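You operate a simulated robot arm through the tools that you are given. There is no shell and no other tool. Be economical: measure what you need, move in short steps, check, and stop when the job is done.

The job below is to be done with a simulated robot arm. You get a single attempt, and the scene is never put back.

TASK
Take the black bundle from the top of the pump cabinet and leave it on the top of the steel ledge. Then take the yellow guard on the top of the check bench and put it away on the top of the steel ledge. Then fetch the blue nozzle and set it in the blue tub. Then take the yellow bundle on the lower shelf of the bind bench and put it away on the middle shelf of the fitter cart. Then turn the step dial to 3.5 mm. Then push the sizing drawer shut. Then fetch the orange brush and set it on the low shelf of the care bench. Then press the fault button three times. Then take the grey roller on the mix bench and put it away on the top of the trough rack. Keep to this order. Set down upright: yellow guard, grey roller.

It is judged by the outcome, as a careful person would: the job done as asked, and still so three seconds after it is handed in. It fails if anything else is knocked over, pushed out of place, dropped, spilled or broken.

THE ROBOT
A 7-joint arm with a fingered hand on a trunk, on a base that drives. Base frame: it is fixed to the floor where the robot stands at the start and does not move with it; the origin is under the middle of the robot, x ahead of it, y to its left, z up; the surface under the hand at the start is at about z = 905. Units: mm, rad, N and s.
With the tool pointing down near the work surface it reaches from about 340 to 700 mm from the robot's upright axis, wherever it stands. Its first joint turns from -1.204 to 3.002 rad. Places, roughly: black bundle (15x4x3 cm) [500, 0, 900]; blue nozzle (3x3x6 cm) [-2000, -1900, 900]; blue tub (26x20x12 cm) [2900, -2500, 400]; fault button [2300, 7200, 1200]; grey roller (6x9x9 cm) [-1900, 8400, 800]; low shelf of the care bench [3000, -3100, 300]; middle shelf of the fitter cart [-2100, -2100, 300]; orange brush (5x9x7 cm) [2800, -3700, 900]; sizing drawer [-1800, -6700, 600]; step dial [300, -5100, 1000]; top of the steel ledge (301x22 cm) [840, 1160, 720]; top of the trough rack [-2100, 4400, 800]; yellow bundle (15x4x3 cm) [-2000, -3400, 400]; yellow guard (9x8x12 cm) [-2100, -300, 900]. Payload 3.2 kg.
The TCP is the grasp point between the finger pads, 26 mm short of the fingertips. In the tool frame z runs along the fingers and y along their closing line. The gripper opens to 88 mm. The gripper's body begins 30 mm behind the TCP. The gripper is a hand of 5 fingers: y runs from the thumb to the fingers, the wrist lies at [-16, -108, -172] in the tool frame, and closing takes about 1.5 s.
Orientation is told as [roll, pitch, yaw] about the base's x, y, z axes, in that order, counted from this pose: with the fingers straight down and the wrist toward the robot, the tool's x, y and z point along [0, 1, 0], [1, 0, 0] and [0, 0, -1] of the base frame.

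THE INTERFACE
- The arm moves only by the tool arm_command. Its argument "motion" is text: rows parted by semicolons, each of 7 numbers parted by spaces: the opening, from 0 (shut) to 1 (fully open), then the shift along the tool's x, y, z in cm, then the turn, a rotation vector about the tool's x, y, z in rad. In form: jaw dx dy dz ax ay az; .... A call has 1 to 20 rows; each row is the pose to reach, as a shift and turn from the pose commanded when the call began, along the tool's axes at that moment. Rows are played at 5 a second. More than 50 mm and 0.15 rad between two rows, or a gripper value outside its range, and nothing of the call is played. A pose out of reach is approached as far as the arm can. The call stops where the force on the tool passes 40 N (or 10 N more than at its start, if that is more) or the arm is blocked; 0.2 s more then pass. The fingers move at their own pace (about 72 mm/s each) and stop on an object; they squeeze with about 23 N. The grip force told is the motor's: it shows also when the fingers shut on nothing. Time passes only in rows, and 0.2 s behind the last, so rows that repeat a pose let the fingers close. It gives the time, the measured TCP pose, the force on the tool (base axes), the opening and the grip force at its end, in the units of the frame above (readings bear some noise), with the torque about the TCP (base axes, N m) and any sound that the robot's microphone picked up.
- Cameras (640 x 400 px; columns grow to the right, rows downward): "scene" is now at [140, 10.2, 1375.4]; the picture's right is [0.12, -0.99, 0.00], its down [-0.50, -0.06, -0.86] and it looks along [0.86, 0.10, -0.50] (base axes); focal length 284 px, centre (320, 200). "wrist" rides on the gripper at [67, -97, -117] in the tool frame; the picture's right is [-0.71, 0.33, -0.62], its down [-0.65, -0.65, 0.39] and it looks along [-0.28, 0.68, 0.68] (tool axes); focal length 234 px, centre (320, 200). There is no depth. A picture from a camera that has moved, and an enlarged one, comes with that camera's place and axes in the base frame and with its lens.
- capture(camera): a new picture of that camera. No time passes.
- raise_lower(by): slides the trunk up (or, below 0, down) by that many mm; the arm and the scene camera ride with it, the base frame stays. It gives what a move gives, with no picture.
- roll_base(legs): drives the robot by 1 to 6 legs, each [ahead, left, turn to the left] in mm, mm and rad, along the robot's own axes; the way and the turn of a leg run together, so that a leg with both is an arc; at most 1500 mm and 3.142 rad a leg. The arm and the cameras ride along, it lands a little off, and it stops where it bumps. It gives what a move gives.
- hand_shape(shape): the hand has 5 fingers and takes this shape, open, in about a second: jaw (thumb against the fingers, like two jaws); tri (thumb and two fingers); tip (a fingertip pinch); poke (one finger out to press); point (the index stretched); flat (the hand flat); cup (the hand cupped); fist (a fist). The gripper value then closes the fingers along that shape, each until it touches; the sizes above hold for jaw. It gives what a move gives, with no picture.
- pan_tilt(pan, tilt): turns the head with the scene camera to pan (to the left, within 1.501 rad either way) and tilt (down, from -0.506 to 1.204), counted from straight ahead of the robot. It gives what a move gives.
- inspect(camera, box): a new picture of the part [left, top, right, bottom] of that camera's present view, enlarged. No time passes.
- finish_job(): hands the job in; it is judged then, once.

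Work in short steps. Places have to be worked out from the pictures, the camera data and where the tool is seen: move nearer, look again, correct. Check each grasp and each placing, and mend what went wrong. You have 217 turns and 202 pictures in all, those below and enlarged ones among them. Open the gripper and draw the arm clear of the work before you hand the job in, unless the task says otherwise; then end with one line.

The tools are called after "Call:" as a command line: name --argument value ..., lists and objects as JSON in quotes. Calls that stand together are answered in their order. arm_command: Moves the arm, as the interface text tells. Its arguments: {"type":"object","properties":{"motion":{"type":"string"}},"required":["motion"]} The other tools are called the same way: raise_lower (by) slides the trunk up or down; hand_shape (shape) gives the hand a shape; roll_base (legs) drives the base; pan_tilt (pan, tilt) turns the head that bears the scene camera; capture (camera) takes a picture; inspect (camera, box) takes an enlarged picture of a part of a camera's view; finish_job () hands the job in.

At the start:

```text
t: 0.0
tcp_pos: [542.9, -13.4, 1145.8]
orientation: [0.001, 0.0, 0.001]
ft_force: [-0.2, -0.2, 0.6]
moment: [0.01, 0.03, -0.01]
finger_gap: 87.8
grip_force: 0.1
shape: jaw
trunk travel left (down, up): [-675.0, 165.0]
robot x, y, heading: [-2.7, 1.0, -0.002]
head pan, tilt: [0.122, 0.527]
```

scene: 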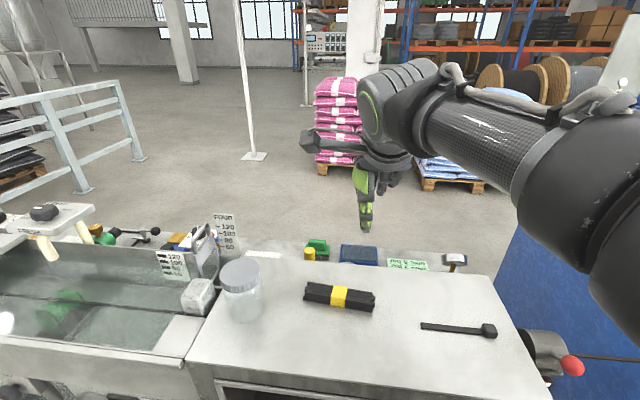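
wrist: 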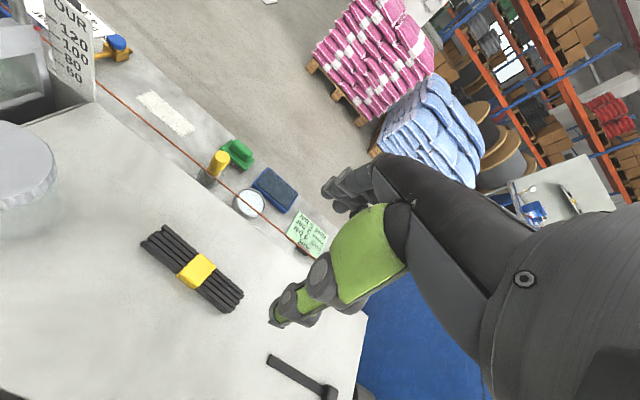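

The bundle appears at about [541, 18, 920], its long axis turned about 0.12 rad from base y. I move above it, hand open, and look again.

Call:
arm_command --motion "1 1.5 0 4 0 0 0.06; 1 3.1 -0.2 8 0 0 0.12; 1 3.1 -0.2 12 0 0 0.12; 1 3.1 -0.2 12 0 0 0.12"

Call:
capture --camera "wrist"

Call:
capture --camera "scene"

```text
t: 1.0
tcp_pos: [539.6, 15.6, 1025.9]
orientation: [0.001, -0.002, -0.12]
ft_force: [-0.2, -0.4, -0.5]
moment: [0.01, -0.01, -0.01]
finger_gap: 87.7
grip_force: 0.0
shape: jaw
trunk travel left (down, up): [-675.0, 165.0]
robot x, y, heading: [0.3, 1.4, 0.002]
head pan, tilt: [0.122, 0.527]
```

```text
199 pictures are left
camera wrist: at [450.3, 94.6, 1143.5], right [0.24, -0.74, 0.62], down [-0.73, -0.57, -0.39], along [0.64, -0.36, -0.68], focal length 234 px, centre (320, 200)
```

wrist: 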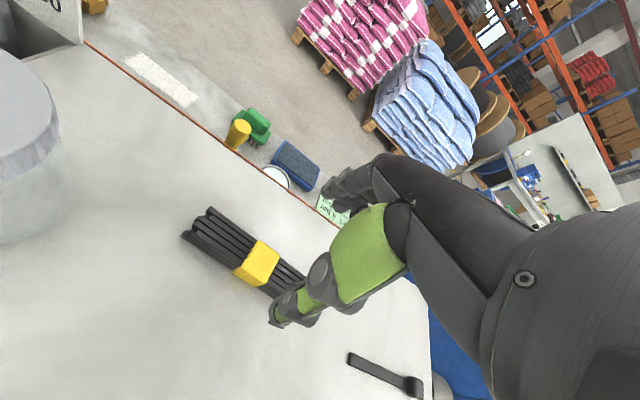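

```text
198 pictures are left
camera scene: at [139.4, 10.3, 1375.4], right [0.12, -0.99, 0.0], down [-0.5, -0.06, -0.86], along [0.86, 0.1, -0.5], focal length 284 px, centre (320, 200)
```

scene: 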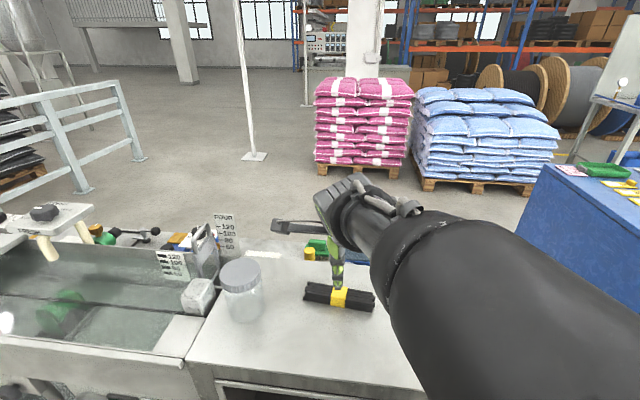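

The wrist view puts the bundle at about [538, 22], so I correct slightly, descend and close.

Call:
arm_command --motion "1 0.6 -0.2 3 0 0 -0.06; 1 0.6 -0.2 6 0 0 -0.06; 1 0.6 -0.2 8 0 0 -0.06; 1 0.6 -0.2 9.1 0 0 -0.06; 1 0.6 -0.2 9.1 0 0 -0.06; 0 0.6 -0.2 9.1 0 0 -0.06; 0 0.6 -0.2 9.1 0 0 -0.06; 0 0.6 -0.2 9.1 0 0 -0.06; 0 0.6 -0.2 9.1 0 0 -0.06; 0 0.6 -0.2 9.1 0 0 -0.06; 0 0.6 -0.2 9.1 0 0 -0.06; 0 0.6 -0.2 9.1 0 0 -0.06; 0 0.6 -0.2 9.1 0 0 -0.06"

Call:
capture --camera "wrist"

```text
t: 3.8
tcp_pos: [541.9, 21.1, 942.5]
orientation: [0.025, -0.005, -0.07]
ft_force: [2.2, 0.7, 10.8]
moment: [-0.04, -0.13, 0.04]
finger_gap: 27.6
grip_force: 23.2
shape: jaw
trunk travel left (down, up): [-675.0, 165.0]
robot x, y, heading: [-3.3, -0.6, -0.004]
head pan, tilt: [0.122, 0.527]
```

```text
197 pictures are left
camera wrist: at [448.5, 91.3, 1061.0], right [0.28, -0.74, 0.61], down [-0.69, -0.59, -0.41], along [0.66, -0.31, -0.68], focal length 234 px, centre (320, 200)
```

wrist: 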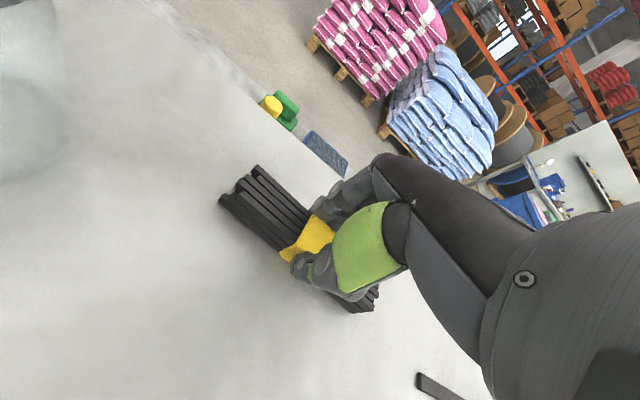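

Gripped at the band, gap 28 mm. Lifting straight up and checking.

Call:
arm_command --motion "0 0 0 -2; 0 0 0 -5; 0 0 0 -9; 0 0 0 -13; 0 0 0 -17; 0 0 0 -21; 0 0 0 -21"

Call:
pan_tilt --pan 0.9 --tilt 0.55

Call:
capture --camera "scene"

Call:
capture --camera "wrist"

```text
refused: a row must be a list of 7 entries
```

```text
t: 4.9
tcp_pos: [541.6, 20.3, 942.8]
orientation: [0.025, -0.003, -0.069]
ft_force: [4.5, -1.4, 16.1]
moment: [-0.05, -0.21, 0.04]
finger_gap: 28.0
grip_force: 23.2
shape: jaw
trunk travel left (down, up): [-675.0, 165.0]
robot x, y, heading: [0.7, -1.0, -0.003]
head pan, tilt: [0.901, 0.55]
```

```text
196 pictures are left
camera scene: at [104.7, 69.3, 1373.5], right [0.78, -0.62, 0.0], down [-0.32, -0.41, -0.85], along [0.53, 0.67, -0.52], focal length 284 px, centre (320, 200)
```

scene: 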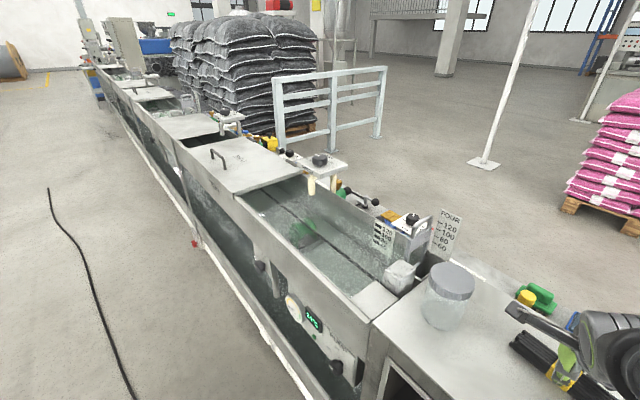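

```text
195 pictures are left
camera wrist: at [448.1, 91.3, 1060.9], right [0.28, -0.74, 0.61], down [-0.69, -0.59, -0.41], along [0.66, -0.31, -0.68], focal length 234 px, centre (320, 200)
```

wrist: 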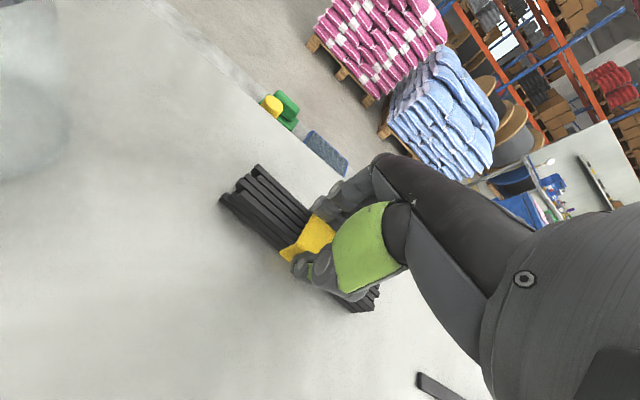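

The lift row was malformed; I repeat it with all seven numbers, then look at the ledge behind the cabinet.

Call:
arm_command --motion "0 0 0 -2 0 0 0; 0 0 0 -5 0 0 0; 0 0 0 -9 0 0 0; 0 0 0 -13 0 0 0; 0 0 0 -17 0 0 0; 0 0 0 -21 0 0 0; 0 0 0 -21 0 0 0"

Call:
pan_tilt --pan 0.2 --tilt 0.75

Call:
capture --camera "scene"

Call:
capture --camera "wrist"

```text
t: 6.5
tcp_pos: [538.8, 22.8, 1146.5]
orientation: [0.001, 0.001, -0.06]
ft_force: [0.6, 0.3, -0.6]
moment: [-0.03, 0.01, 0.01]
finger_gap: 27.8
grip_force: 22.9
shape: jaw
trunk travel left (down, up): [-675.0, 165.0]
robot x, y, heading: [1.1, -1.4, -0.0]
head pan, tilt: [0.901, 0.55]
```

```text
t: 7.6
tcp_pos: [540.5, 23.5, 1145.6]
orientation: [0.001, 0.0, -0.06]
ft_force: [0.1, -0.2, -0.3]
moment: [0.01, 0.02, 0.01]
finger_gap: 27.8
grip_force: 22.9
shape: jaw
trunk travel left (down, up): [-675.0, 165.0]
robot x, y, heading: [2.0, 0.2, 0.005]
head pan, tilt: [0.201, 0.75]
```

```text
194 pictures are left
camera scene: at [131.6, 15.9, 1355.9], right [0.2, -0.98, 0.0], down [-0.67, -0.14, -0.73], along [0.72, 0.15, -0.68], focal length 284 px, centre (320, 200)
```

scene: 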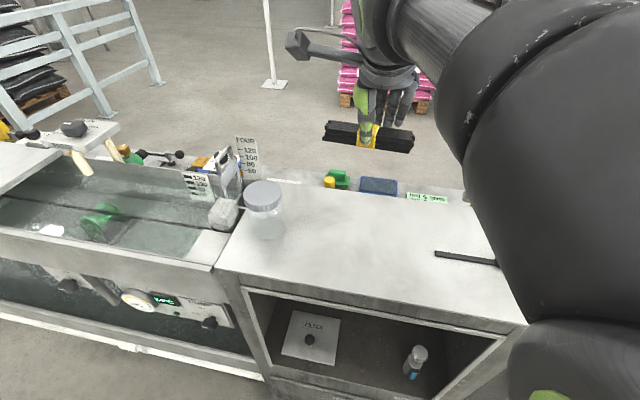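

```text
193 pictures are left
camera wrist: at [446.0, 95.6, 1262.9], right [0.29, -0.73, 0.62], down [-0.69, -0.61, -0.39], along [0.66, -0.32, -0.68], focal length 234 px, centre (320, 200)
```

wrist: 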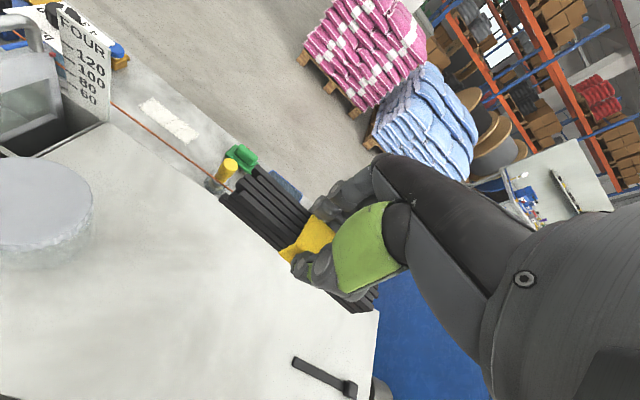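

The bundle is held. The ledge lies behind the cabinet (~x 840, z 720); I look right to see whether I can drive around to the back.

Call:
pan_tilt --pan -0.7 --tilt 0.5

Call:
capture --camera "scene"

Call:
pan_tilt --pan -1.45 --tilt 0.5

Call:
capture --camera "scene"

```text
t: 8.8
tcp_pos: [538.9, 23.1, 1145.9]
orientation: [0.0, 0.0, -0.058]
ft_force: [-0.3, 0.8, -1.5]
moment: [0.0, -0.02, 0.0]
finger_gap: 28.1
grip_force: 23.4
shape: jaw
trunk travel left (down, up): [-675.0, 165.0]
robot x, y, heading: [0.9, 3.2, 0.0]
head pan, tilt: [-0.7, 0.499]
```

```text
192 pictures are left
camera scene: at [120.0, -59.3, 1377.8], right [-0.64, -0.77, 0.0], down [-0.37, 0.31, -0.88], along [0.67, -0.56, -0.48], focal length 284 px, centre (320, 200)
```

scene: 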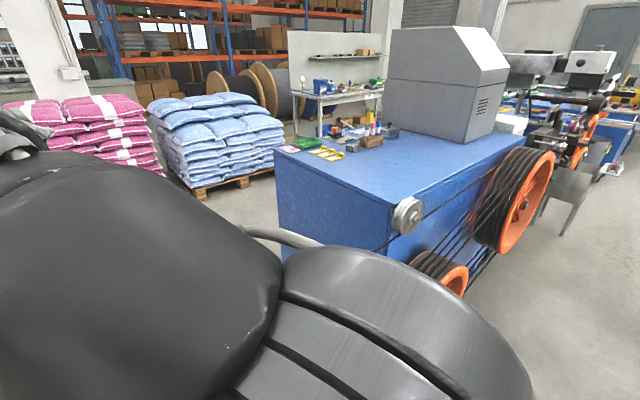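

```text
t: 9.9
tcp_pos: [539.2, 22.2, 1144.7]
orientation: [0.0, -0.002, -0.059]
ft_force: [-0.1, -0.7, -0.9]
moment: [0.01, -0.01, -0.01]
finger_gap: 28.0
grip_force: 22.9
shape: jaw
trunk travel left (down, up): [-675.0, 165.0]
robot x, y, heading: [-0.8, 3.1, 0.003]
head pan, tilt: [-1.45, 0.499]
```

```text
191 pictures are left
camera scene: at [61.4, -91.1, 1377.9], right [-0.99, -0.12, 0.0], down [-0.06, 0.48, -0.88], along [0.11, -0.87, -0.48], focal length 284 px, centre (320, 200)
```

scene: 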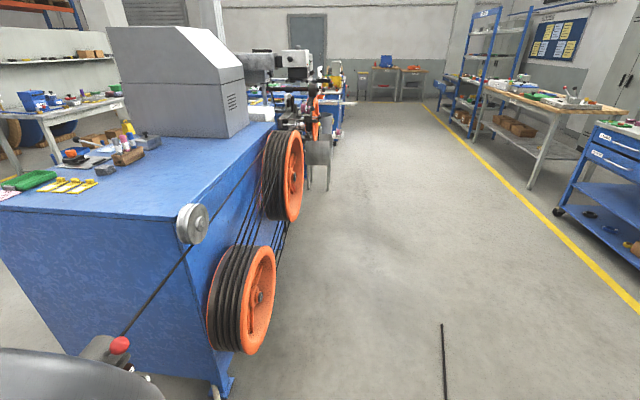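

The belt machine blocks the right side. I check how close the base can get to the cabinet by looking steeply down.

Call:
pan_tilt --pan 0.5 --tilt 1.2

Call:
capture --camera "scene"

```text
t: 11.8
tcp_pos: [539.9, 22.4, 1144.9]
orientation: [0.001, 0.001, -0.058]
ft_force: [-0.3, 0.0, -1.0]
moment: [0.03, 0.01, -0.02]
finger_gap: 28.1
grip_force: 22.8
shape: jaw
trunk travel left (down, up): [-675.0, 165.0]
robot x, y, heading: [1.1, -0.7, -0.003]
head pan, tilt: [0.499, 1.201]
```

```text
190 pictures are left
camera scene: at [99.5, 26.0, 1324.2], right [0.48, -0.88, 0.0], down [-0.82, -0.45, -0.36], along [0.32, 0.17, -0.93], focal length 284 px, centre (320, 200)
```

scene: 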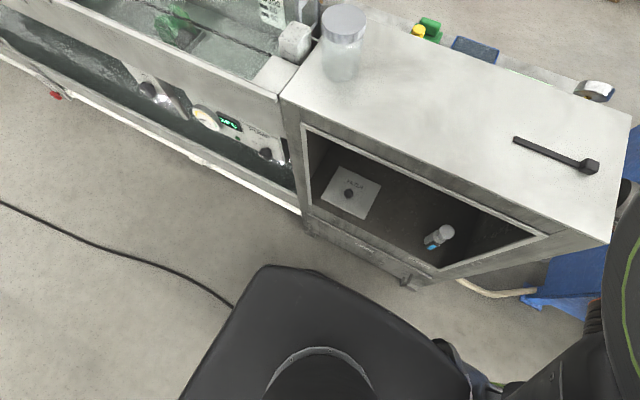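

The base has only ~150 mm of room in front; reaching over the cabinet is tight. I look further along both ways for a passage to the far side.

Call:
pan_tilt --pan 1.3 --tilt 0.2

Call:
capture --camera "scene"

Call:
inspect --camera "scene" --box '[320, 50, 520, 175]'

Call:
pan_tilt --pan -1.5 --tilt 0.15

Call:
inspect --camera "scene" --box '[150, 40, 470, 240]'

```text
t: 13.1
tcp_pos: [539.3, 22.1, 1145.6]
orientation: [0.001, -0.001, -0.059]
ft_force: [0.0, -0.4, -0.9]
moment: [0.0, 0.0, 0.02]
finger_gap: 28.0
grip_force: 22.7
shape: jaw
trunk travel left (down, up): [-675.0, 165.0]
robot x, y, heading: [0.9, -0.3, 0.0]
head pan, tilt: [1.3, 0.201]
```

```text
189 pictures are left
camera scene: at [75.4, 89.1, 1405.5], right [0.96, -0.27, 0.0], down [-0.05, -0.19, -0.98], along [0.26, 0.94, -0.2], focal length 284 px, centre (320, 200)
```

scene: 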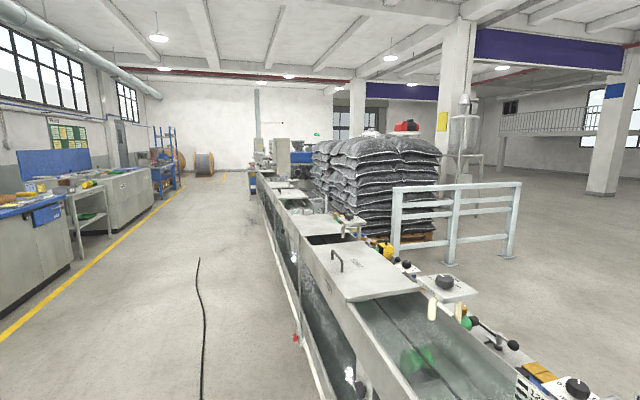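

```text
3.20 times, centred on (420, 112) of scene
camera zoom: at [75.4, 89.1, 1405.5], right [0.96, -0.27, 0.0], down [-0.05, -0.19, -0.98], along [0.26, 0.94, -0.2], focal length 910 px, centre (0, 480)
```

zoom: 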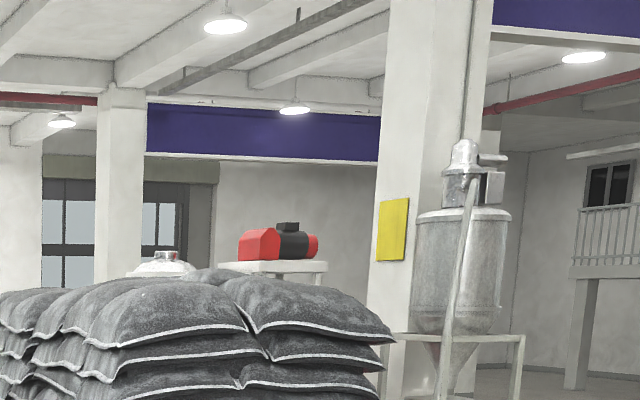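

```text
t: 15.5
tcp_pos: [539.2, 21.6, 1145.3]
orientation: [-0.001, 0.0, -0.058]
ft_force: [0.1, 0.4, -0.2]
moment: [0.0, -0.03, -0.02]
finger_gap: 28.0
grip_force: 22.9
shape: jaw
trunk travel left (down, up): [-675.0, 165.0]
robot x, y, heading: [0.5, -0.3, -0.004]
head pan, tilt: [-1.499, 0.15]
```

```text
2.00 times, centred on (310, 140) of scene
camera zoom: at [57.1, -93.2, 1410.3], right [-1.0, -0.07, 0.0], down [-0.01, 0.15, -0.99], along [0.07, -0.99, -0.15], focal length 569 px, centre (340, 320)
```

zoom: 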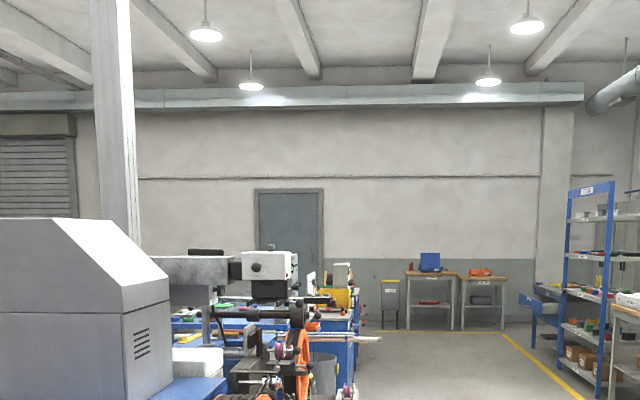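

The line ends near y ≈ -5500, with open floor along the wall; I drive around that way. First back off, turn right, and go down the aisle.

Call:
roll_base --legs '[[-600, 0, 0], [0, 0, -1.571], [1500, 0, 0], [1500, 0, 0]]'

Call:
pan_tilt --pan 0.3 --tilt 0.3

Call:
capture --camera "scene"

```text
t: 36.8
tcp_pos: [-515.8, -3533.5, 1145.4]
orientation: [0.0, 0.0, -1.603]
ft_force: [-0.5, -0.3, -1.1]
moment: [-0.03, -0.03, -0.01]
finger_gap: 27.7
grip_force: 22.9
shape: jaw
trunk travel left (down, up): [-675.0, 165.0]
robot x, y, heading: [-554.1, -2993.3, -1.545]
head pan, tilt: [-1.499, 0.15]
```

```text
t: 38.6
tcp_pos: [-516.1, -3533.3, 1146.2]
orientation: [0.0, 0.0, -1.601]
ft_force: [0.2, -0.4, -0.6]
moment: [-0.01, 0.02, -0.01]
finger_gap: 28.1
grip_force: 22.8
shape: jaw
trunk travel left (down, up): [-675.0, 165.0]
robot x, y, heading: [-552.0, -2991.2, -1.549]
head pan, tilt: [0.3, 0.3]
```

```text
186 pictures are left
camera scene: at [-521.9, -3134.4, 1396.3], right [-0.95, -0.32, 0.0], down [-0.1, 0.28, -0.96], along [0.31, -0.9, -0.3], focal length 284 px, centre (320, 200)
```

scene: 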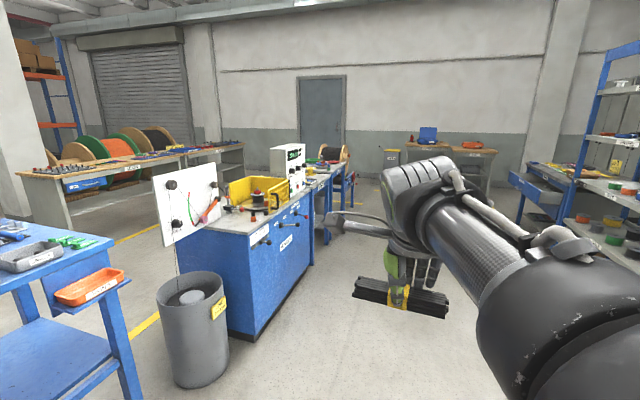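

A gap by the trash bin is too narrow. I look left for other gaps in the line before going further.

Call:
pan_tilt --pan 1.3 --tilt 0.45

Call:
capture --camera "scene"

```text
t: 39.9
tcp_pos: [-515.8, -3534.2, 1145.2]
orientation: [0.001, 0.001, -1.603]
ft_force: [0.1, 0.1, -1.9]
moment: [0.03, 0.0, -0.01]
finger_gap: 27.8
grip_force: 22.4
shape: jaw
trunk travel left (down, up): [-675.0, 165.0]
robot x, y, heading: [-552.4, -2996.6, -1.544]
head pan, tilt: [1.3, 0.45]
```

```text
185 pictures are left
camera scene: at [-462.7, -3068.2, 1382.4], right [-0.24, -0.97, 0.0], down [-0.42, 0.11, -0.9], along [0.87, -0.22, -0.44], focal length 284 px, centre (320, 200)
```

scene: 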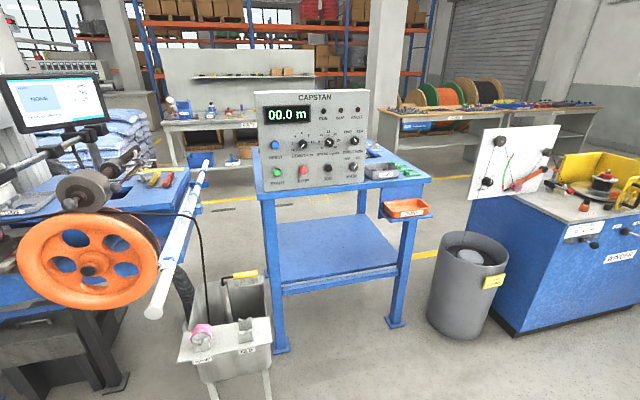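

No usable gap here. I continue down the aisle and look at the end of the line.

Call:
roll_base --legs '[[1400, 0, 0], [1400, 0, 0]]'

Call:
pan_tilt --pan 0.6 --tilt 0.35

Call:
capture --camera "scene"

```text
t: 53.4
tcp_pos: [-446.5, -6338.0, 1146.4]
orientation: [0.001, -0.001, -1.608]
ft_force: [0.0, 0.2, -0.6]
moment: [0.02, 0.04, 0.04]
finger_gap: 28.0
grip_force: 23.3
shape: jaw
trunk travel left (down, up): [-675.0, 165.0]
robot x, y, heading: [-482.6, -5799.7, -1.547]
head pan, tilt: [1.3, 0.45]
```

```text
t: 54.5
tcp_pos: [-445.8, -6337.8, 1146.7]
orientation: [0.001, -0.002, -1.609]
ft_force: [0.2, -0.4, -0.2]
moment: [0.03, 0.03, -0.01]
finger_gap: 28.0
grip_force: 23.1
shape: jaw
trunk travel left (down, up): [-675.0, 165.0]
robot x, y, heading: [-480.0, -5799.2, -1.544]
head pan, tilt: [0.6, 0.351]
```

```text
184 pictures are left
camera scene: at [-426.1, -5924.7, 1391.5], right [-0.81, -0.58, 0.0], down [-0.2, 0.28, -0.94], along [0.55, -0.76, -0.34], focal length 284 px, centre (320, 200)
```

scene: 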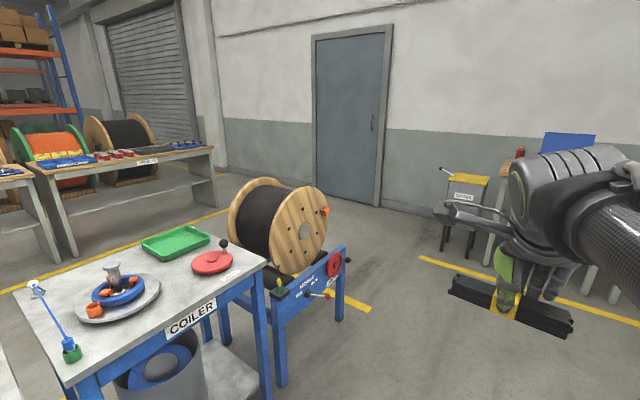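

The line ends with a spool stand near [350, -7200]; the wall side is open. I go past it: turn left, sidestep right, and drive across.

Call:
roll_base --legs '[[1500, 0, 0], [0, 0, 1.545], [0, -650, 0], [1200, 0, 0], [1200, 0, 0]]'

Call:
pan_tilt --pan 1.2 --tilt 0.3

Call:
capture --camera "scene"

```text
t: 80.4
tcp_pos: [2463.1, -8040.3, 1145.3]
orientation: [-0.001, 0.001, -0.092]
ft_force: [0.5, -0.3, -1.7]
moment: [-0.02, 0.0, 0.02]
finger_gap: 27.7
grip_force: 23.1
shape: jaw
trunk travel left (down, up): [-675.0, 165.0]
robot x, y, heading: [1921.1, -8044.0, -0.032]
head pan, tilt: [0.6, 0.351]
```

```text
t: 81.4
tcp_pos: [2463.7, -8039.9, 1145.0]
orientation: [0.001, 0.001, -0.092]
ft_force: [0.2, 0.0, -0.7]
moment: [-0.01, 0.02, -0.02]
finger_gap: 27.7
grip_force: 23.2
shape: jaw
trunk travel left (down, up): [-675.0, 165.0]
robot x, y, heading: [1925.5, -8045.3, -0.036]
head pan, tilt: [1.201, 0.3]
```

```text
183 pictures are left
camera scene: at [2010.3, -7961.4, 1396.3], right [0.92, -0.39, 0.0], down [-0.12, -0.27, -0.96], along [0.38, 0.88, -0.3], focal length 284 px, centre (320, 200)
```

scene: 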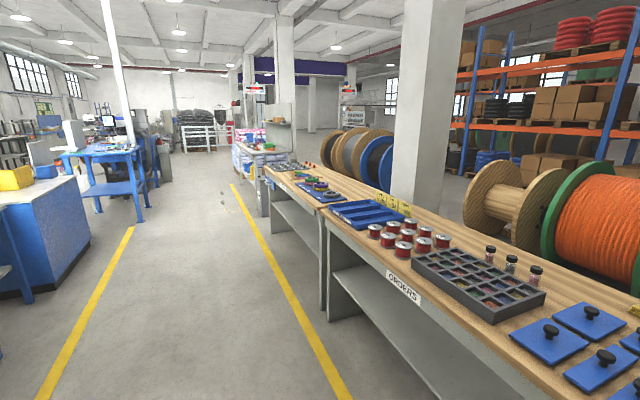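

The far aisle is clear between yellow lines (x≈1200 to 2590). I turn north and drive up it.

Call:
roll_base --legs '[[0, 0, 1.605], [1500, 0, 0], [1500, 0, 0], [1500, 0, 0], [1200, 0, 0]]'

Call:
pan_tilt --pan 0.2 --tilt 0.35

Call:
capture --camera "scene"

```text
t: 112.6
tcp_pos: [1935.8, -1760.9, 1146.1]
orientation: [0.0, 0.002, 1.505]
ft_force: [0.2, 1.0, -0.1]
moment: [-0.02, -0.03, 0.01]
finger_gap: 27.3
grip_force: 22.7
shape: jaw
trunk travel left (down, up): [-675.0, 165.0]
robot x, y, heading: [1956.3, -2301.7, 1.565]
head pan, tilt: [1.201, 0.3]
```

```text
t: 113.9
tcp_pos: [1936.9, -1761.7, 1145.6]
orientation: [-0.001, 0.001, 1.505]
ft_force: [-0.4, 0.6, -0.8]
moment: [-0.01, 0.03, -0.04]
finger_gap: 27.5
grip_force: 23.2
shape: jaw
trunk travel left (down, up): [-675.0, 165.0]
robot x, y, heading: [1956.9, -2298.6, 1.57]
head pan, tilt: [0.201, 0.351]
```

```text
182 pictures are left
camera scene: at [1937.7, -2159.4, 1391.6], right [0.98, 0.19, 0.0], down [0.07, -0.34, -0.94], along [-0.18, 0.92, -0.34], focal length 284 px, centre (320, 200)
```

scene: 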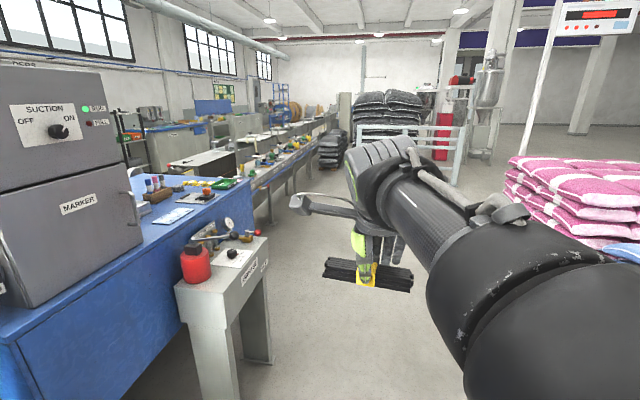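

Clear ahead. I drive to opposite the cabinet, turn to face the ledge from behind and look.

Call:
roll_base --legs '[[1250, 0, 0], [1200, 0, 0], [0, 0, 1.571], [200, 0, 0]]'

Call:
pan_tilt --pan 0.0 --tilt 0.5

Call:
capture --camera "scene"

Call:
capture --camera "wrist"

```text
t: 131.0
tcp_pos: [1247.5, 189.4, 1145.8]
orientation: [-0.001, 0.001, 3.034]
ft_force: [0.1, 0.1, -0.8]
moment: [-0.01, 0.0, 0.01]
finger_gap: 27.1
grip_force: 23.1
shape: jaw
trunk travel left (down, up): [-675.0, 165.0]
robot x, y, heading: [1787.8, 184.1, 3.092]
head pan, tilt: [0.201, 0.351]
```

```text
t: 131.7
tcp_pos: [1247.6, 188.2, 1146.1]
orientation: [0.001, -0.001, 3.033]
ft_force: [-0.3, 0.1, 0.0]
moment: [-0.01, -0.01, -0.02]
finger_gap: 27.2
grip_force: 23.0
shape: jaw
trunk travel left (down, up): [-675.0, 165.0]
robot x, y, heading: [1785.4, 186.3, 3.094]
head pan, tilt: [0.0, 0.499]
```

```text
181 pictures are left
camera scene: at [1646.6, 191.3, 1377.9], right [0.05, 1.0, 0.0], down [0.48, -0.02, -0.88], along [-0.88, 0.04, -0.48], focal length 284 px, centre (320, 200)
```

scene: 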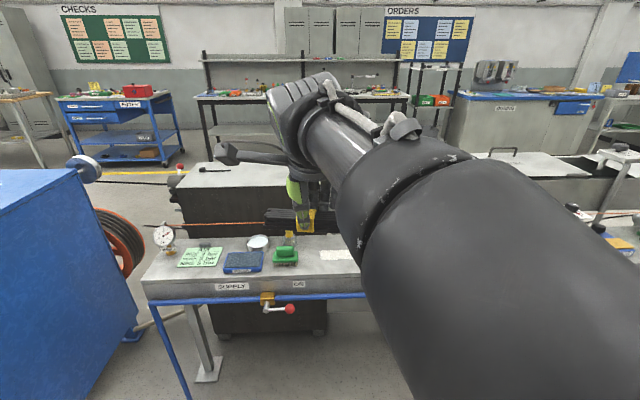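

```text
180 pictures are left
camera wrist: at [1336.8, 112.1, 1263.0], right [-0.25, 0.74, 0.62], down [0.72, 0.57, -0.39], along [-0.65, 0.35, -0.68], focal length 234 px, centre (320, 200)
```

wrist: 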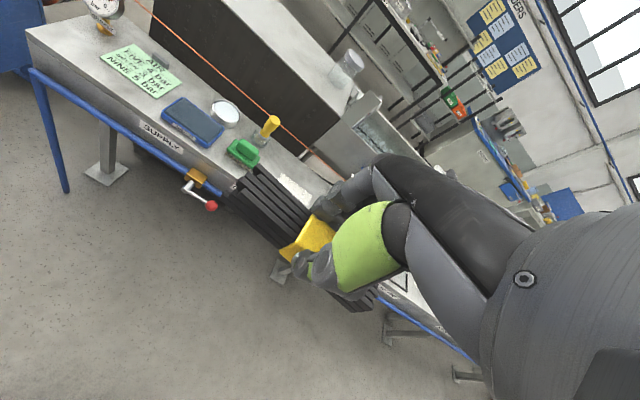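

The ledge is directly reachable from here. I look to the right along it for a clear area.

Call:
pan_tilt --pan -0.75 --tilt 0.55

Call:
capture --camera "scene"

```text
t: 132.8
tcp_pos: [1246.7, 189.1, 1145.7]
orientation: [0.0, 0.002, 3.032]
ft_force: [0.6, -0.2, -1.3]
moment: [-0.02, 0.01, 0.0]
finger_gap: 27.0
grip_force: 23.2
shape: jaw
trunk travel left (down, up): [-675.0, 165.0]
robot x, y, heading: [1784.5, 189.7, 3.092]
head pan, tilt: [-0.75, 0.55]
```

```text
179 pictures are left
camera scene: at [1674.7, 251.2, 1373.3], right [0.72, 0.7, 0.0], down [0.36, -0.37, -0.85], along [-0.59, 0.61, -0.52], focal length 284 px, centre (320, 200)
```

scene: 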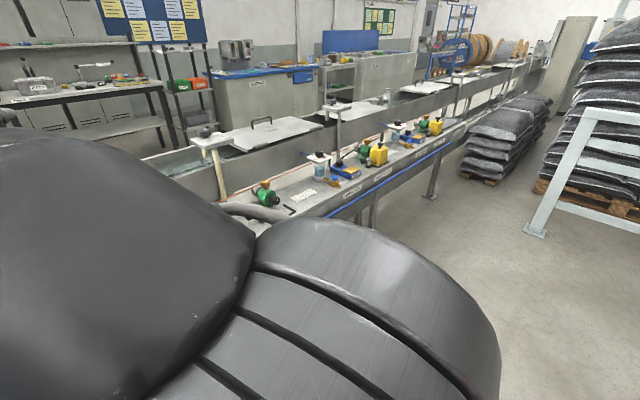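

The stretch past the label (y > 350) may be free. I sidestep right about 350 mm and view it.

Call:
roll_base --legs '[[0, -400, 0.05]]'

Call:
pan_tilt --pan 0.2 --tilt 0.55

Call:
capture --camera "scene"

Call:
capture --camera "wrist"

```text
t: 135.3
tcp_pos: [1261.2, 562.3, 1144.4]
orientation: [0.0, 0.0, 3.066]
ft_force: [0.5, 0.5, -0.9]
moment: [0.02, -0.01, 0.02]
finger_gap: 26.8
grip_force: 22.3
shape: jaw
trunk travel left (down, up): [-675.0, 165.0]
robot x, y, heading: [1802.6, 577.7, 3.13]
head pan, tilt: [-0.75, 0.55]
```

```text
t: 136.5
tcp_pos: [1259.9, 563.5, 1146.6]
orientation: [0.001, 0.0, 3.069]
ft_force: [-0.5, -0.7, -1.4]
moment: [0.0, 0.01, -0.02]
finger_gap: 27.2
grip_force: 23.1
shape: jaw
trunk travel left (down, up): [-675.0, 165.0]
robot x, y, heading: [1799.4, 581.5, 3.13]
head pan, tilt: [0.201, 0.55]
```

```text
178 pictures are left
camera scene: at [1661.4, 562.5, 1373.3], right [-0.19, 0.98, 0.0], down [0.51, 0.1, -0.85], along [-0.84, -0.16, -0.52], focal length 284 px, centre (320, 200)
```

scene: 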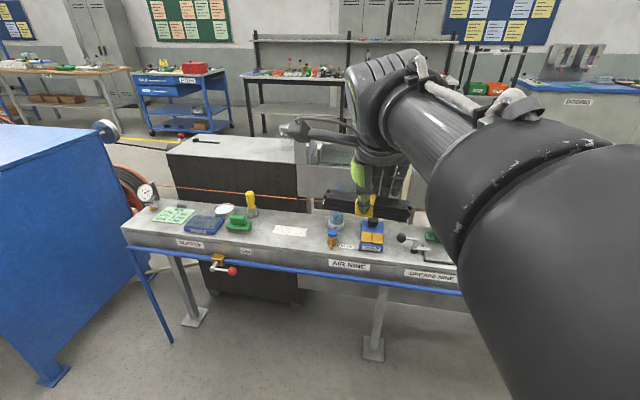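

```text
177 pictures are left
camera wrist: at [1352.0, 490.0, 1263.0], right [-0.28, 0.73, 0.62], down [0.7, 0.6, -0.39], along [-0.66, 0.33, -0.68], focal length 234 px, centre (320, 200)
```

wrist: 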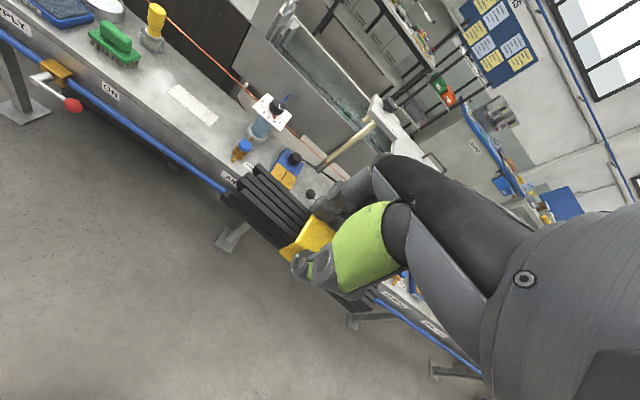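

The clear stretch lies between the green brush and the blue-capped bottle, around the white strip. I zoom in on it.

Call:
inspect --camera "scene" --box '[200, 180, 400, 290]'

Call:
inspect --camera "wrist" --box '[80, 20, 320, 180]'

```text
3.20 times, centred on (300, 235) of scene
camera zoom: at [1661.4, 562.5, 1373.3], right [-0.19, 0.98, 0.0], down [0.51, 0.1, -0.85], along [-0.84, -0.16, -0.52], focal length 910 px, centre (384, 88)
```

zoom: 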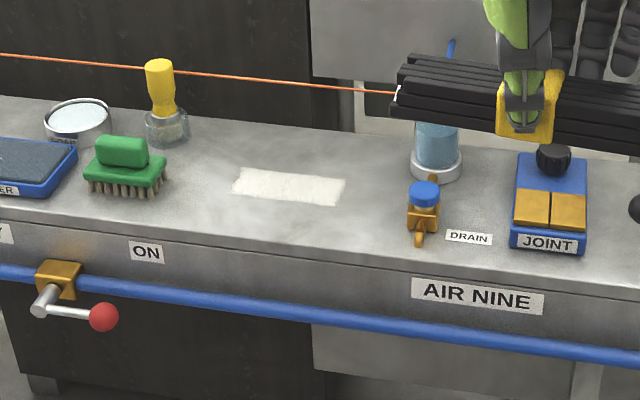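

```text
2.50 times, centred on (200, 100) of wrist
camera zoom: at [1352.0, 490.0, 1263.0], right [-0.28, 0.73, 0.62], down [0.7, 0.6, -0.39], along [-0.66, 0.33, -0.68], focal length 585 px, centre (620, 450)
```

zoom: 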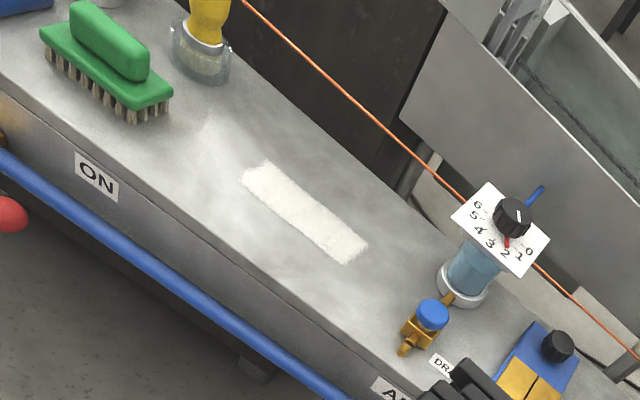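

The strip is just a flat marking; free space spans y ≈ 150–430, x ≈ 730–930. I plan the bundle at (855, 238) and later the guard at about (850, 372). I drive nearer.

Call:
roll_base --legs '[[405, 325, 0.01]]'

Call:
raise_lower --by -260

Call:
capture --camera "wrist"

Call:
capture --camera "scene"

```text
t: 139.5
tcp_pos: [853.8, 235.6, 1145.9]
orientation: [0.001, 0.0, 3.079]
ft_force: [-0.1, -0.3, 0.0]
moment: [-0.02, 0.03, -0.02]
finger_gap: 26.9
grip_force: 23.1
shape: jaw
trunk travel left (down, up): [-675.0, 165.0]
robot x, y, heading: [1395.4, 252.2, 3.14]
head pan, tilt: [0.201, 0.55]
```

```text
t: 142.2
tcp_pos: [852.6, 235.0, 886.3]
orientation: [0.0, 0.0, 3.079]
ft_force: [0.0, -0.4, -0.4]
moment: [0.03, 0.01, -0.01]
finger_gap: 27.0
grip_force: 23.3
shape: jaw
trunk travel left (down, up): [-415.0, 425.0]
robot x, y, heading: [1396.3, 256.9, 3.138]
head pan, tilt: [0.201, 0.55]
```

```text
174 pictures are left
camera wrist: at [946.0, 162.4, 1003.1], right [-0.29, 0.73, 0.62], down [0.69, 0.61, -0.39], along [-0.66, 0.32, -0.68], focal length 234 px, centre (320, 200)
```

wrist: 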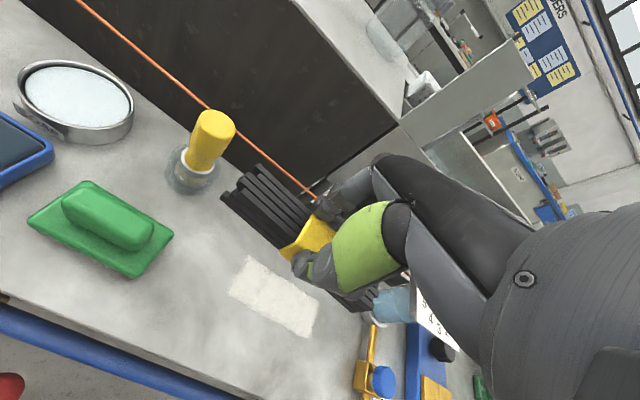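

```text
173 pictures are left
camera scene: at [1254.8, 237.6, 1113.3], right [-0.2, 0.98, 0.0], down [0.51, 0.1, -0.85], along [-0.84, -0.17, -0.52], focal length 284 px, centre (320, 200)
```

scene: 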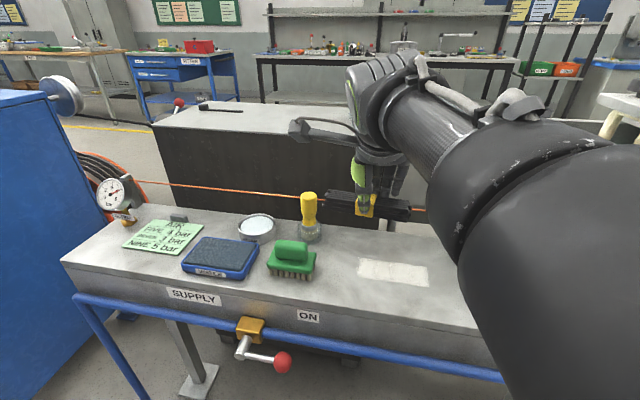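

Bundle hangs at y 160–310; I shift 15 mm further from the brush and lower it onto the ledge.

Call:
arm_command --motion "0 -1 0 3 0 0 -0.03; 0 -1.6 0 6 0 0 -0.06; 0 -1.6 0 9 0 0 -0.06; 0 -1.6 0 11.5 0 0 -0.06; 0 -1.6 0 12.4 0 0 -0.06; 0 -1.6 0 12.8 0 0 -0.06; 0 -1.6 0 12.8 0 0 -0.06"

Call:
capture --camera "wrist"

```text
t: 143.8
tcp_pos: [854.1, 250.6, 757.5]
orientation: [-0.001, 0.0, 3.138]
ft_force: [0.0, 0.4, 0.5]
moment: [-0.09, 0.03, -0.01]
finger_gap: 27.1
grip_force: 21.9
shape: jaw
trunk travel left (down, up): [-415.0, 425.0]
robot x, y, heading: [1394.4, 253.1, 3.134]
head pan, tilt: [0.201, 0.55]
```

```text
172 pictures are left
camera wrist: at [951.1, 184.0, 875.3], right [-0.33, 0.71, 0.62], down [0.66, 0.65, -0.39], along [-0.68, 0.28, -0.68], focal length 234 px, centre (320, 200)
```

wrist: 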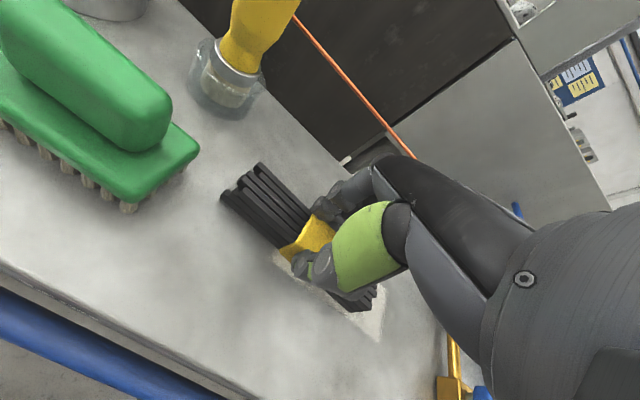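

Slight contact torque shows it is near the surface. I lower a few mm more, watching the force, then release.

Call:
arm_command --motion "0 0 0 0.3 0 0 0; 0 0 0 0.5 0 0 0; 0 0 0 0.5 0 0 0; 1 0 0 0.5 0 0 0; 1 0 0 0.5 0 0 0; 1 0 0 0.5 0 0 0; 1 0 0 0.5 0 0 0; 1 0 0 0.5 0 0 0; 1 0 0 0.5 0 0 0; 1 0 0 -2 0 0 0; 1 0 0 -6 0 0 0; 1 0 0 -10 0 0 0; 1 0 0 -14 0 0 0; 1 0 0 -14 0 0 0"

Call:
capture --camera "wrist"

```text
t: 146.8
tcp_pos: [852.8, 250.0, 898.1]
orientation: [0.001, 0.0, 3.137]
ft_force: [0.7, 0.2, 0.2]
moment: [-0.01, -0.01, -0.02]
finger_gap: 88.0
grip_force: 0.1
shape: jaw
trunk travel left (down, up): [-415.0, 425.0]
robot x, y, heading: [1395.4, 258.8, 3.142]
head pan, tilt: [0.201, 0.55]
```

```text
171 pictures are left
camera wrist: at [950.0, 182.7, 1016.0], right [-0.33, 0.71, 0.62], down [0.66, 0.65, -0.39], along [-0.68, 0.28, -0.68], focal length 234 px, centre (320, 200)
```

wrist: 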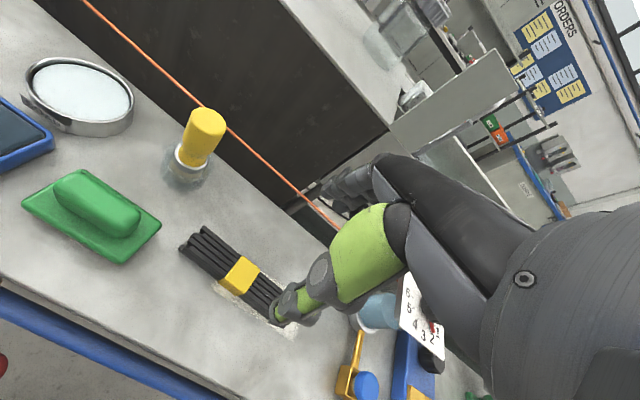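

The bundle lies on the ledge at about (854, 247). Now I drive back around for the guard; trunk up and base off in long legs.

Call:
raise_lower --by 260

Call:
roll_base --legs '[[-560, 0, 0], [0, 0, 1.571], [1500, 0, 0], [1500, 0, 0], [1500, 0, 0]]'

```text
t: 149.5
tcp_pos: [852.9, 249.0, 1157.8]
orientation: [0.002, 0.0, 3.138]
ft_force: [0.2, 0.5, -0.1]
moment: [0.0, -0.02, 0.01]
finger_gap: 88.0
grip_force: 0.1
shape: jaw
trunk travel left (down, up): [-675.0, 165.0]
robot x, y, heading: [1389.3, 253.5, 3.138]
head pan, tilt: [0.201, 0.55]
```

```text
t: 177.7
tcp_pos: [1935.2, -4808.4, 1157.9]
orientation: [0.0, -0.001, -1.577]
ft_force: [-0.2, 0.3, 0.8]
moment: [-0.03, -0.01, 0.01]
finger_gap: 87.8
grip_force: 0.1
shape: jaw
trunk travel left (down, up): [-675.0, 165.0]
robot x, y, heading: [1932.8, -4266.9, -1.58]
head pan, tilt: [0.201, 0.55]
```

On course. Continue to the south passage, cross back west.

Call:
roll_base --legs '[[1500, 0, 0], [1500, 0, 0], [750, 0, 0], [0, 0, -1.562], [1250, 0, 0], [1250, 0, 0]]'

```text
t: 211.5
tcp_pos: [-1161.5, -7929.6, 1158.0]
orientation: [0.001, 0.0, 3.106]
ft_force: [0.6, -0.5, 0.1]
moment: [0.01, -0.05, 0.0]
finger_gap: 88.2
grip_force: 0.1
shape: jaw
trunk travel left (down, up): [-675.0, 165.0]
robot x, y, heading: [-619.1, -7939.3, 3.104]
head pan, tilt: [0.201, 0.55]
```

Turn north and drive up the west aisle toward the check bench.

Call:
roll_base --legs '[[0, 0, -1.533], [1500, 0, 0], [1500, 0, 0], [1500, 0, 0], [1500, 0, 0], [1400, 0, 0]]'

Call:
pan_tilt --pan 1.2 --tilt 0.4

Call:
capture --camera "scene"

```text
t: 250.4
tcp_pos: [-962.0, 9.5, 1157.9]
orientation: [-0.001, -0.001, 1.627]
ft_force: [-0.4, -0.3, -0.3]
moment: [0.01, -0.01, -0.03]
finger_gap: 87.7
grip_force: 0.0
shape: jaw
trunk travel left (down, up): [-675.0, 165.0]
robot x, y, heading: [-920.5, -526.1, 1.629]
head pan, tilt: [0.201, 0.55]
```

```text
t: 251.6
tcp_pos: [-960.8, 11.1, 1157.6]
orientation: [0.0, 0.001, 1.628]
ft_force: [-0.4, -0.3, -0.2]
moment: [0.0, 0.01, -0.03]
finger_gap: 87.9
grip_force: 0.1
shape: jaw
trunk travel left (down, up): [-675.0, 165.0]
robot x, y, heading: [-919.3, -529.7, 1.627]
head pan, tilt: [1.201, 0.4]
```

```text
170 pictures are left
camera scene: at [-1012.6, -450.0, 1387.0], right [0.31, 0.95, 0.0], down [0.37, -0.12, -0.92], along [-0.88, 0.29, -0.39], focal length 284 px, centre (320, 200)
```

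scene: 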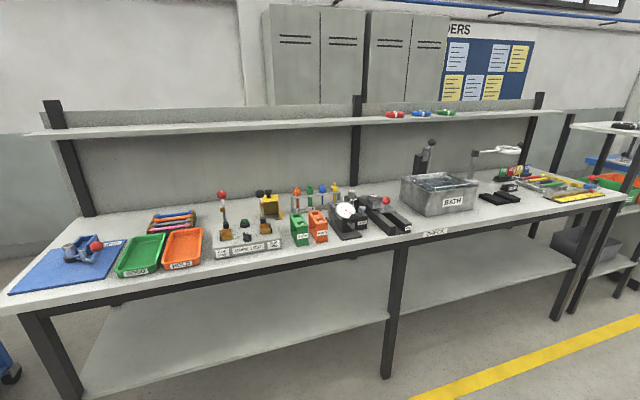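

The check bench is in view; I zoom on the yellow thing near (272, 207).

Call:
inspect --camera "scene" --box '[200, 170, 400, 270]'

```text
3.20 times, centred on (300, 220) of scene
camera zoom: at [-1012.6, -450.0, 1387.0], right [0.31, 0.95, 0.0], down [0.37, -0.12, -0.92], along [-0.88, 0.29, -0.39], focal length 910 px, centre (384, 136)
```

zoom: 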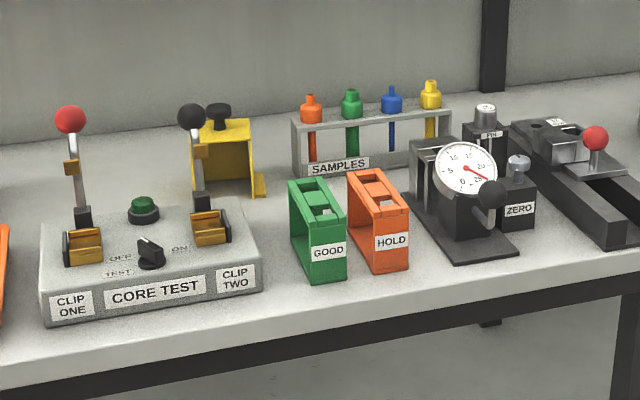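

The guard (yellow cover with a black knob) stands behind the core-test box at about [-2010, -320]. I turn to the bench and approach part-way.

Call:
roll_base --legs '[[0, 0, 1.515], [400, -200, 0]]'

Call:
pan_tilt --pan 0.1 --tilt 0.6

Call:
capture --camera "scene"

Call:
capture --camera "wrist"

```text
t: 258.0
tcp_pos: [-1866.5, -329.7, 1158.5]
orientation: [0.001, 0.001, 3.138]
ft_force: [-0.2, -0.4, 0.4]
moment: [0.0, -0.02, -0.02]
finger_gap: 87.7
grip_force: 0.0
shape: jaw
trunk travel left (down, up): [-675.0, 165.0]
robot x, y, heading: [-1324.7, -322.5, 3.144]
head pan, tilt: [1.201, 0.4]
```

```text
t: 259.4
tcp_pos: [-1868.0, -329.9, 1158.3]
orientation: [0.0, 0.0, 3.139]
ft_force: [0.8, -0.2, -0.3]
moment: [-0.01, 0.0, 0.0]
finger_gap: 87.9
grip_force: 0.0
shape: jaw
trunk travel left (down, up): [-675.0, 165.0]
robot x, y, heading: [-1328.1, -320.7, 3.136]
head pan, tilt: [0.099, 0.6]
```

```text
168 pictures are left
camera scene: at [-1464.7, -331.7, 1368.8], right [-0.1, 1.0, 0.0], down [0.56, 0.05, -0.83], along [-0.82, -0.08, -0.56], focal length 284 px, centre (320, 200)
```

scene: 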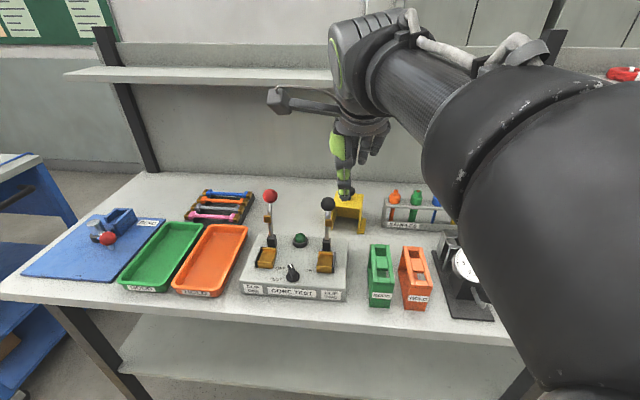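

```text
167 pictures are left
camera wrist: at [-1769.4, -396.2, 1275.8], right [-0.33, 0.71, 0.62], down [0.66, 0.65, -0.39], along [-0.68, 0.28, -0.68], focal length 234 px, centre (320, 200)
```

wrist: 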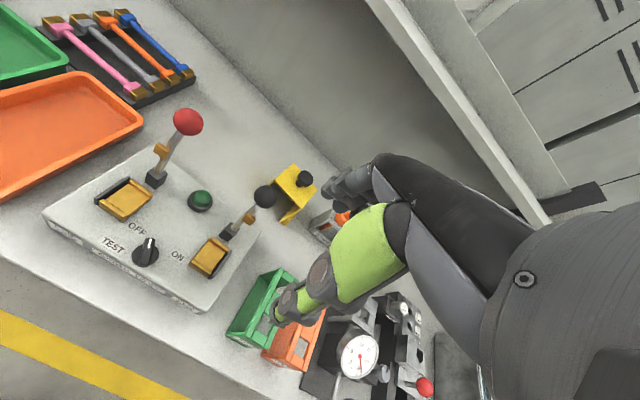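

Call:
inspect --camera "wrist" --box '[220, 120, 380, 220]'

Call:
inspect --camera "scene" --box '[250, 150, 410, 250]'

```text
4.00 times, centred on (300, 170) of wrist
camera zoom: at [-1769.4, -396.2, 1275.8], right [-0.33, 0.71, 0.62], down [0.66, 0.65, -0.39], along [-0.68, 0.28, -0.68], focal length 937 px, centre (400, 320)
```

zoom: 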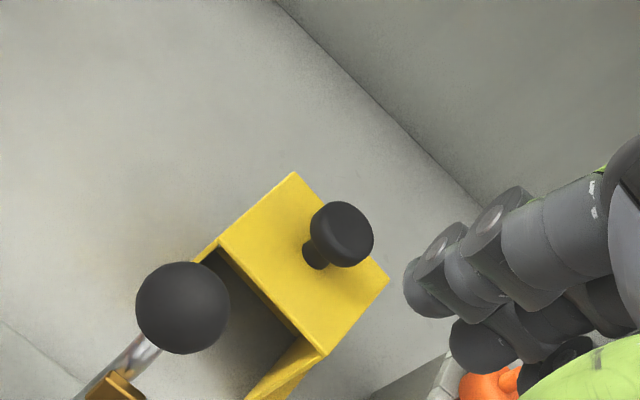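

```text
4.00 times, centred on (330, 200) of scene
camera zoom: at [-1464.7, -331.7, 1368.8], right [-0.1, 1.0, 0.0], down [0.56, 0.05, -0.83], along [-0.82, -0.08, -0.56], focal length 1138 px, centre (280, 200)
```

zoom: 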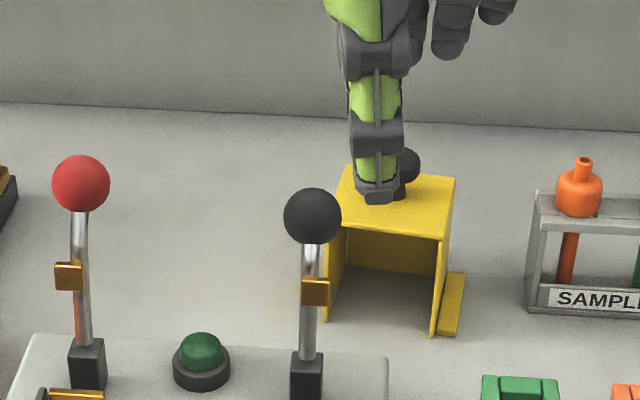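

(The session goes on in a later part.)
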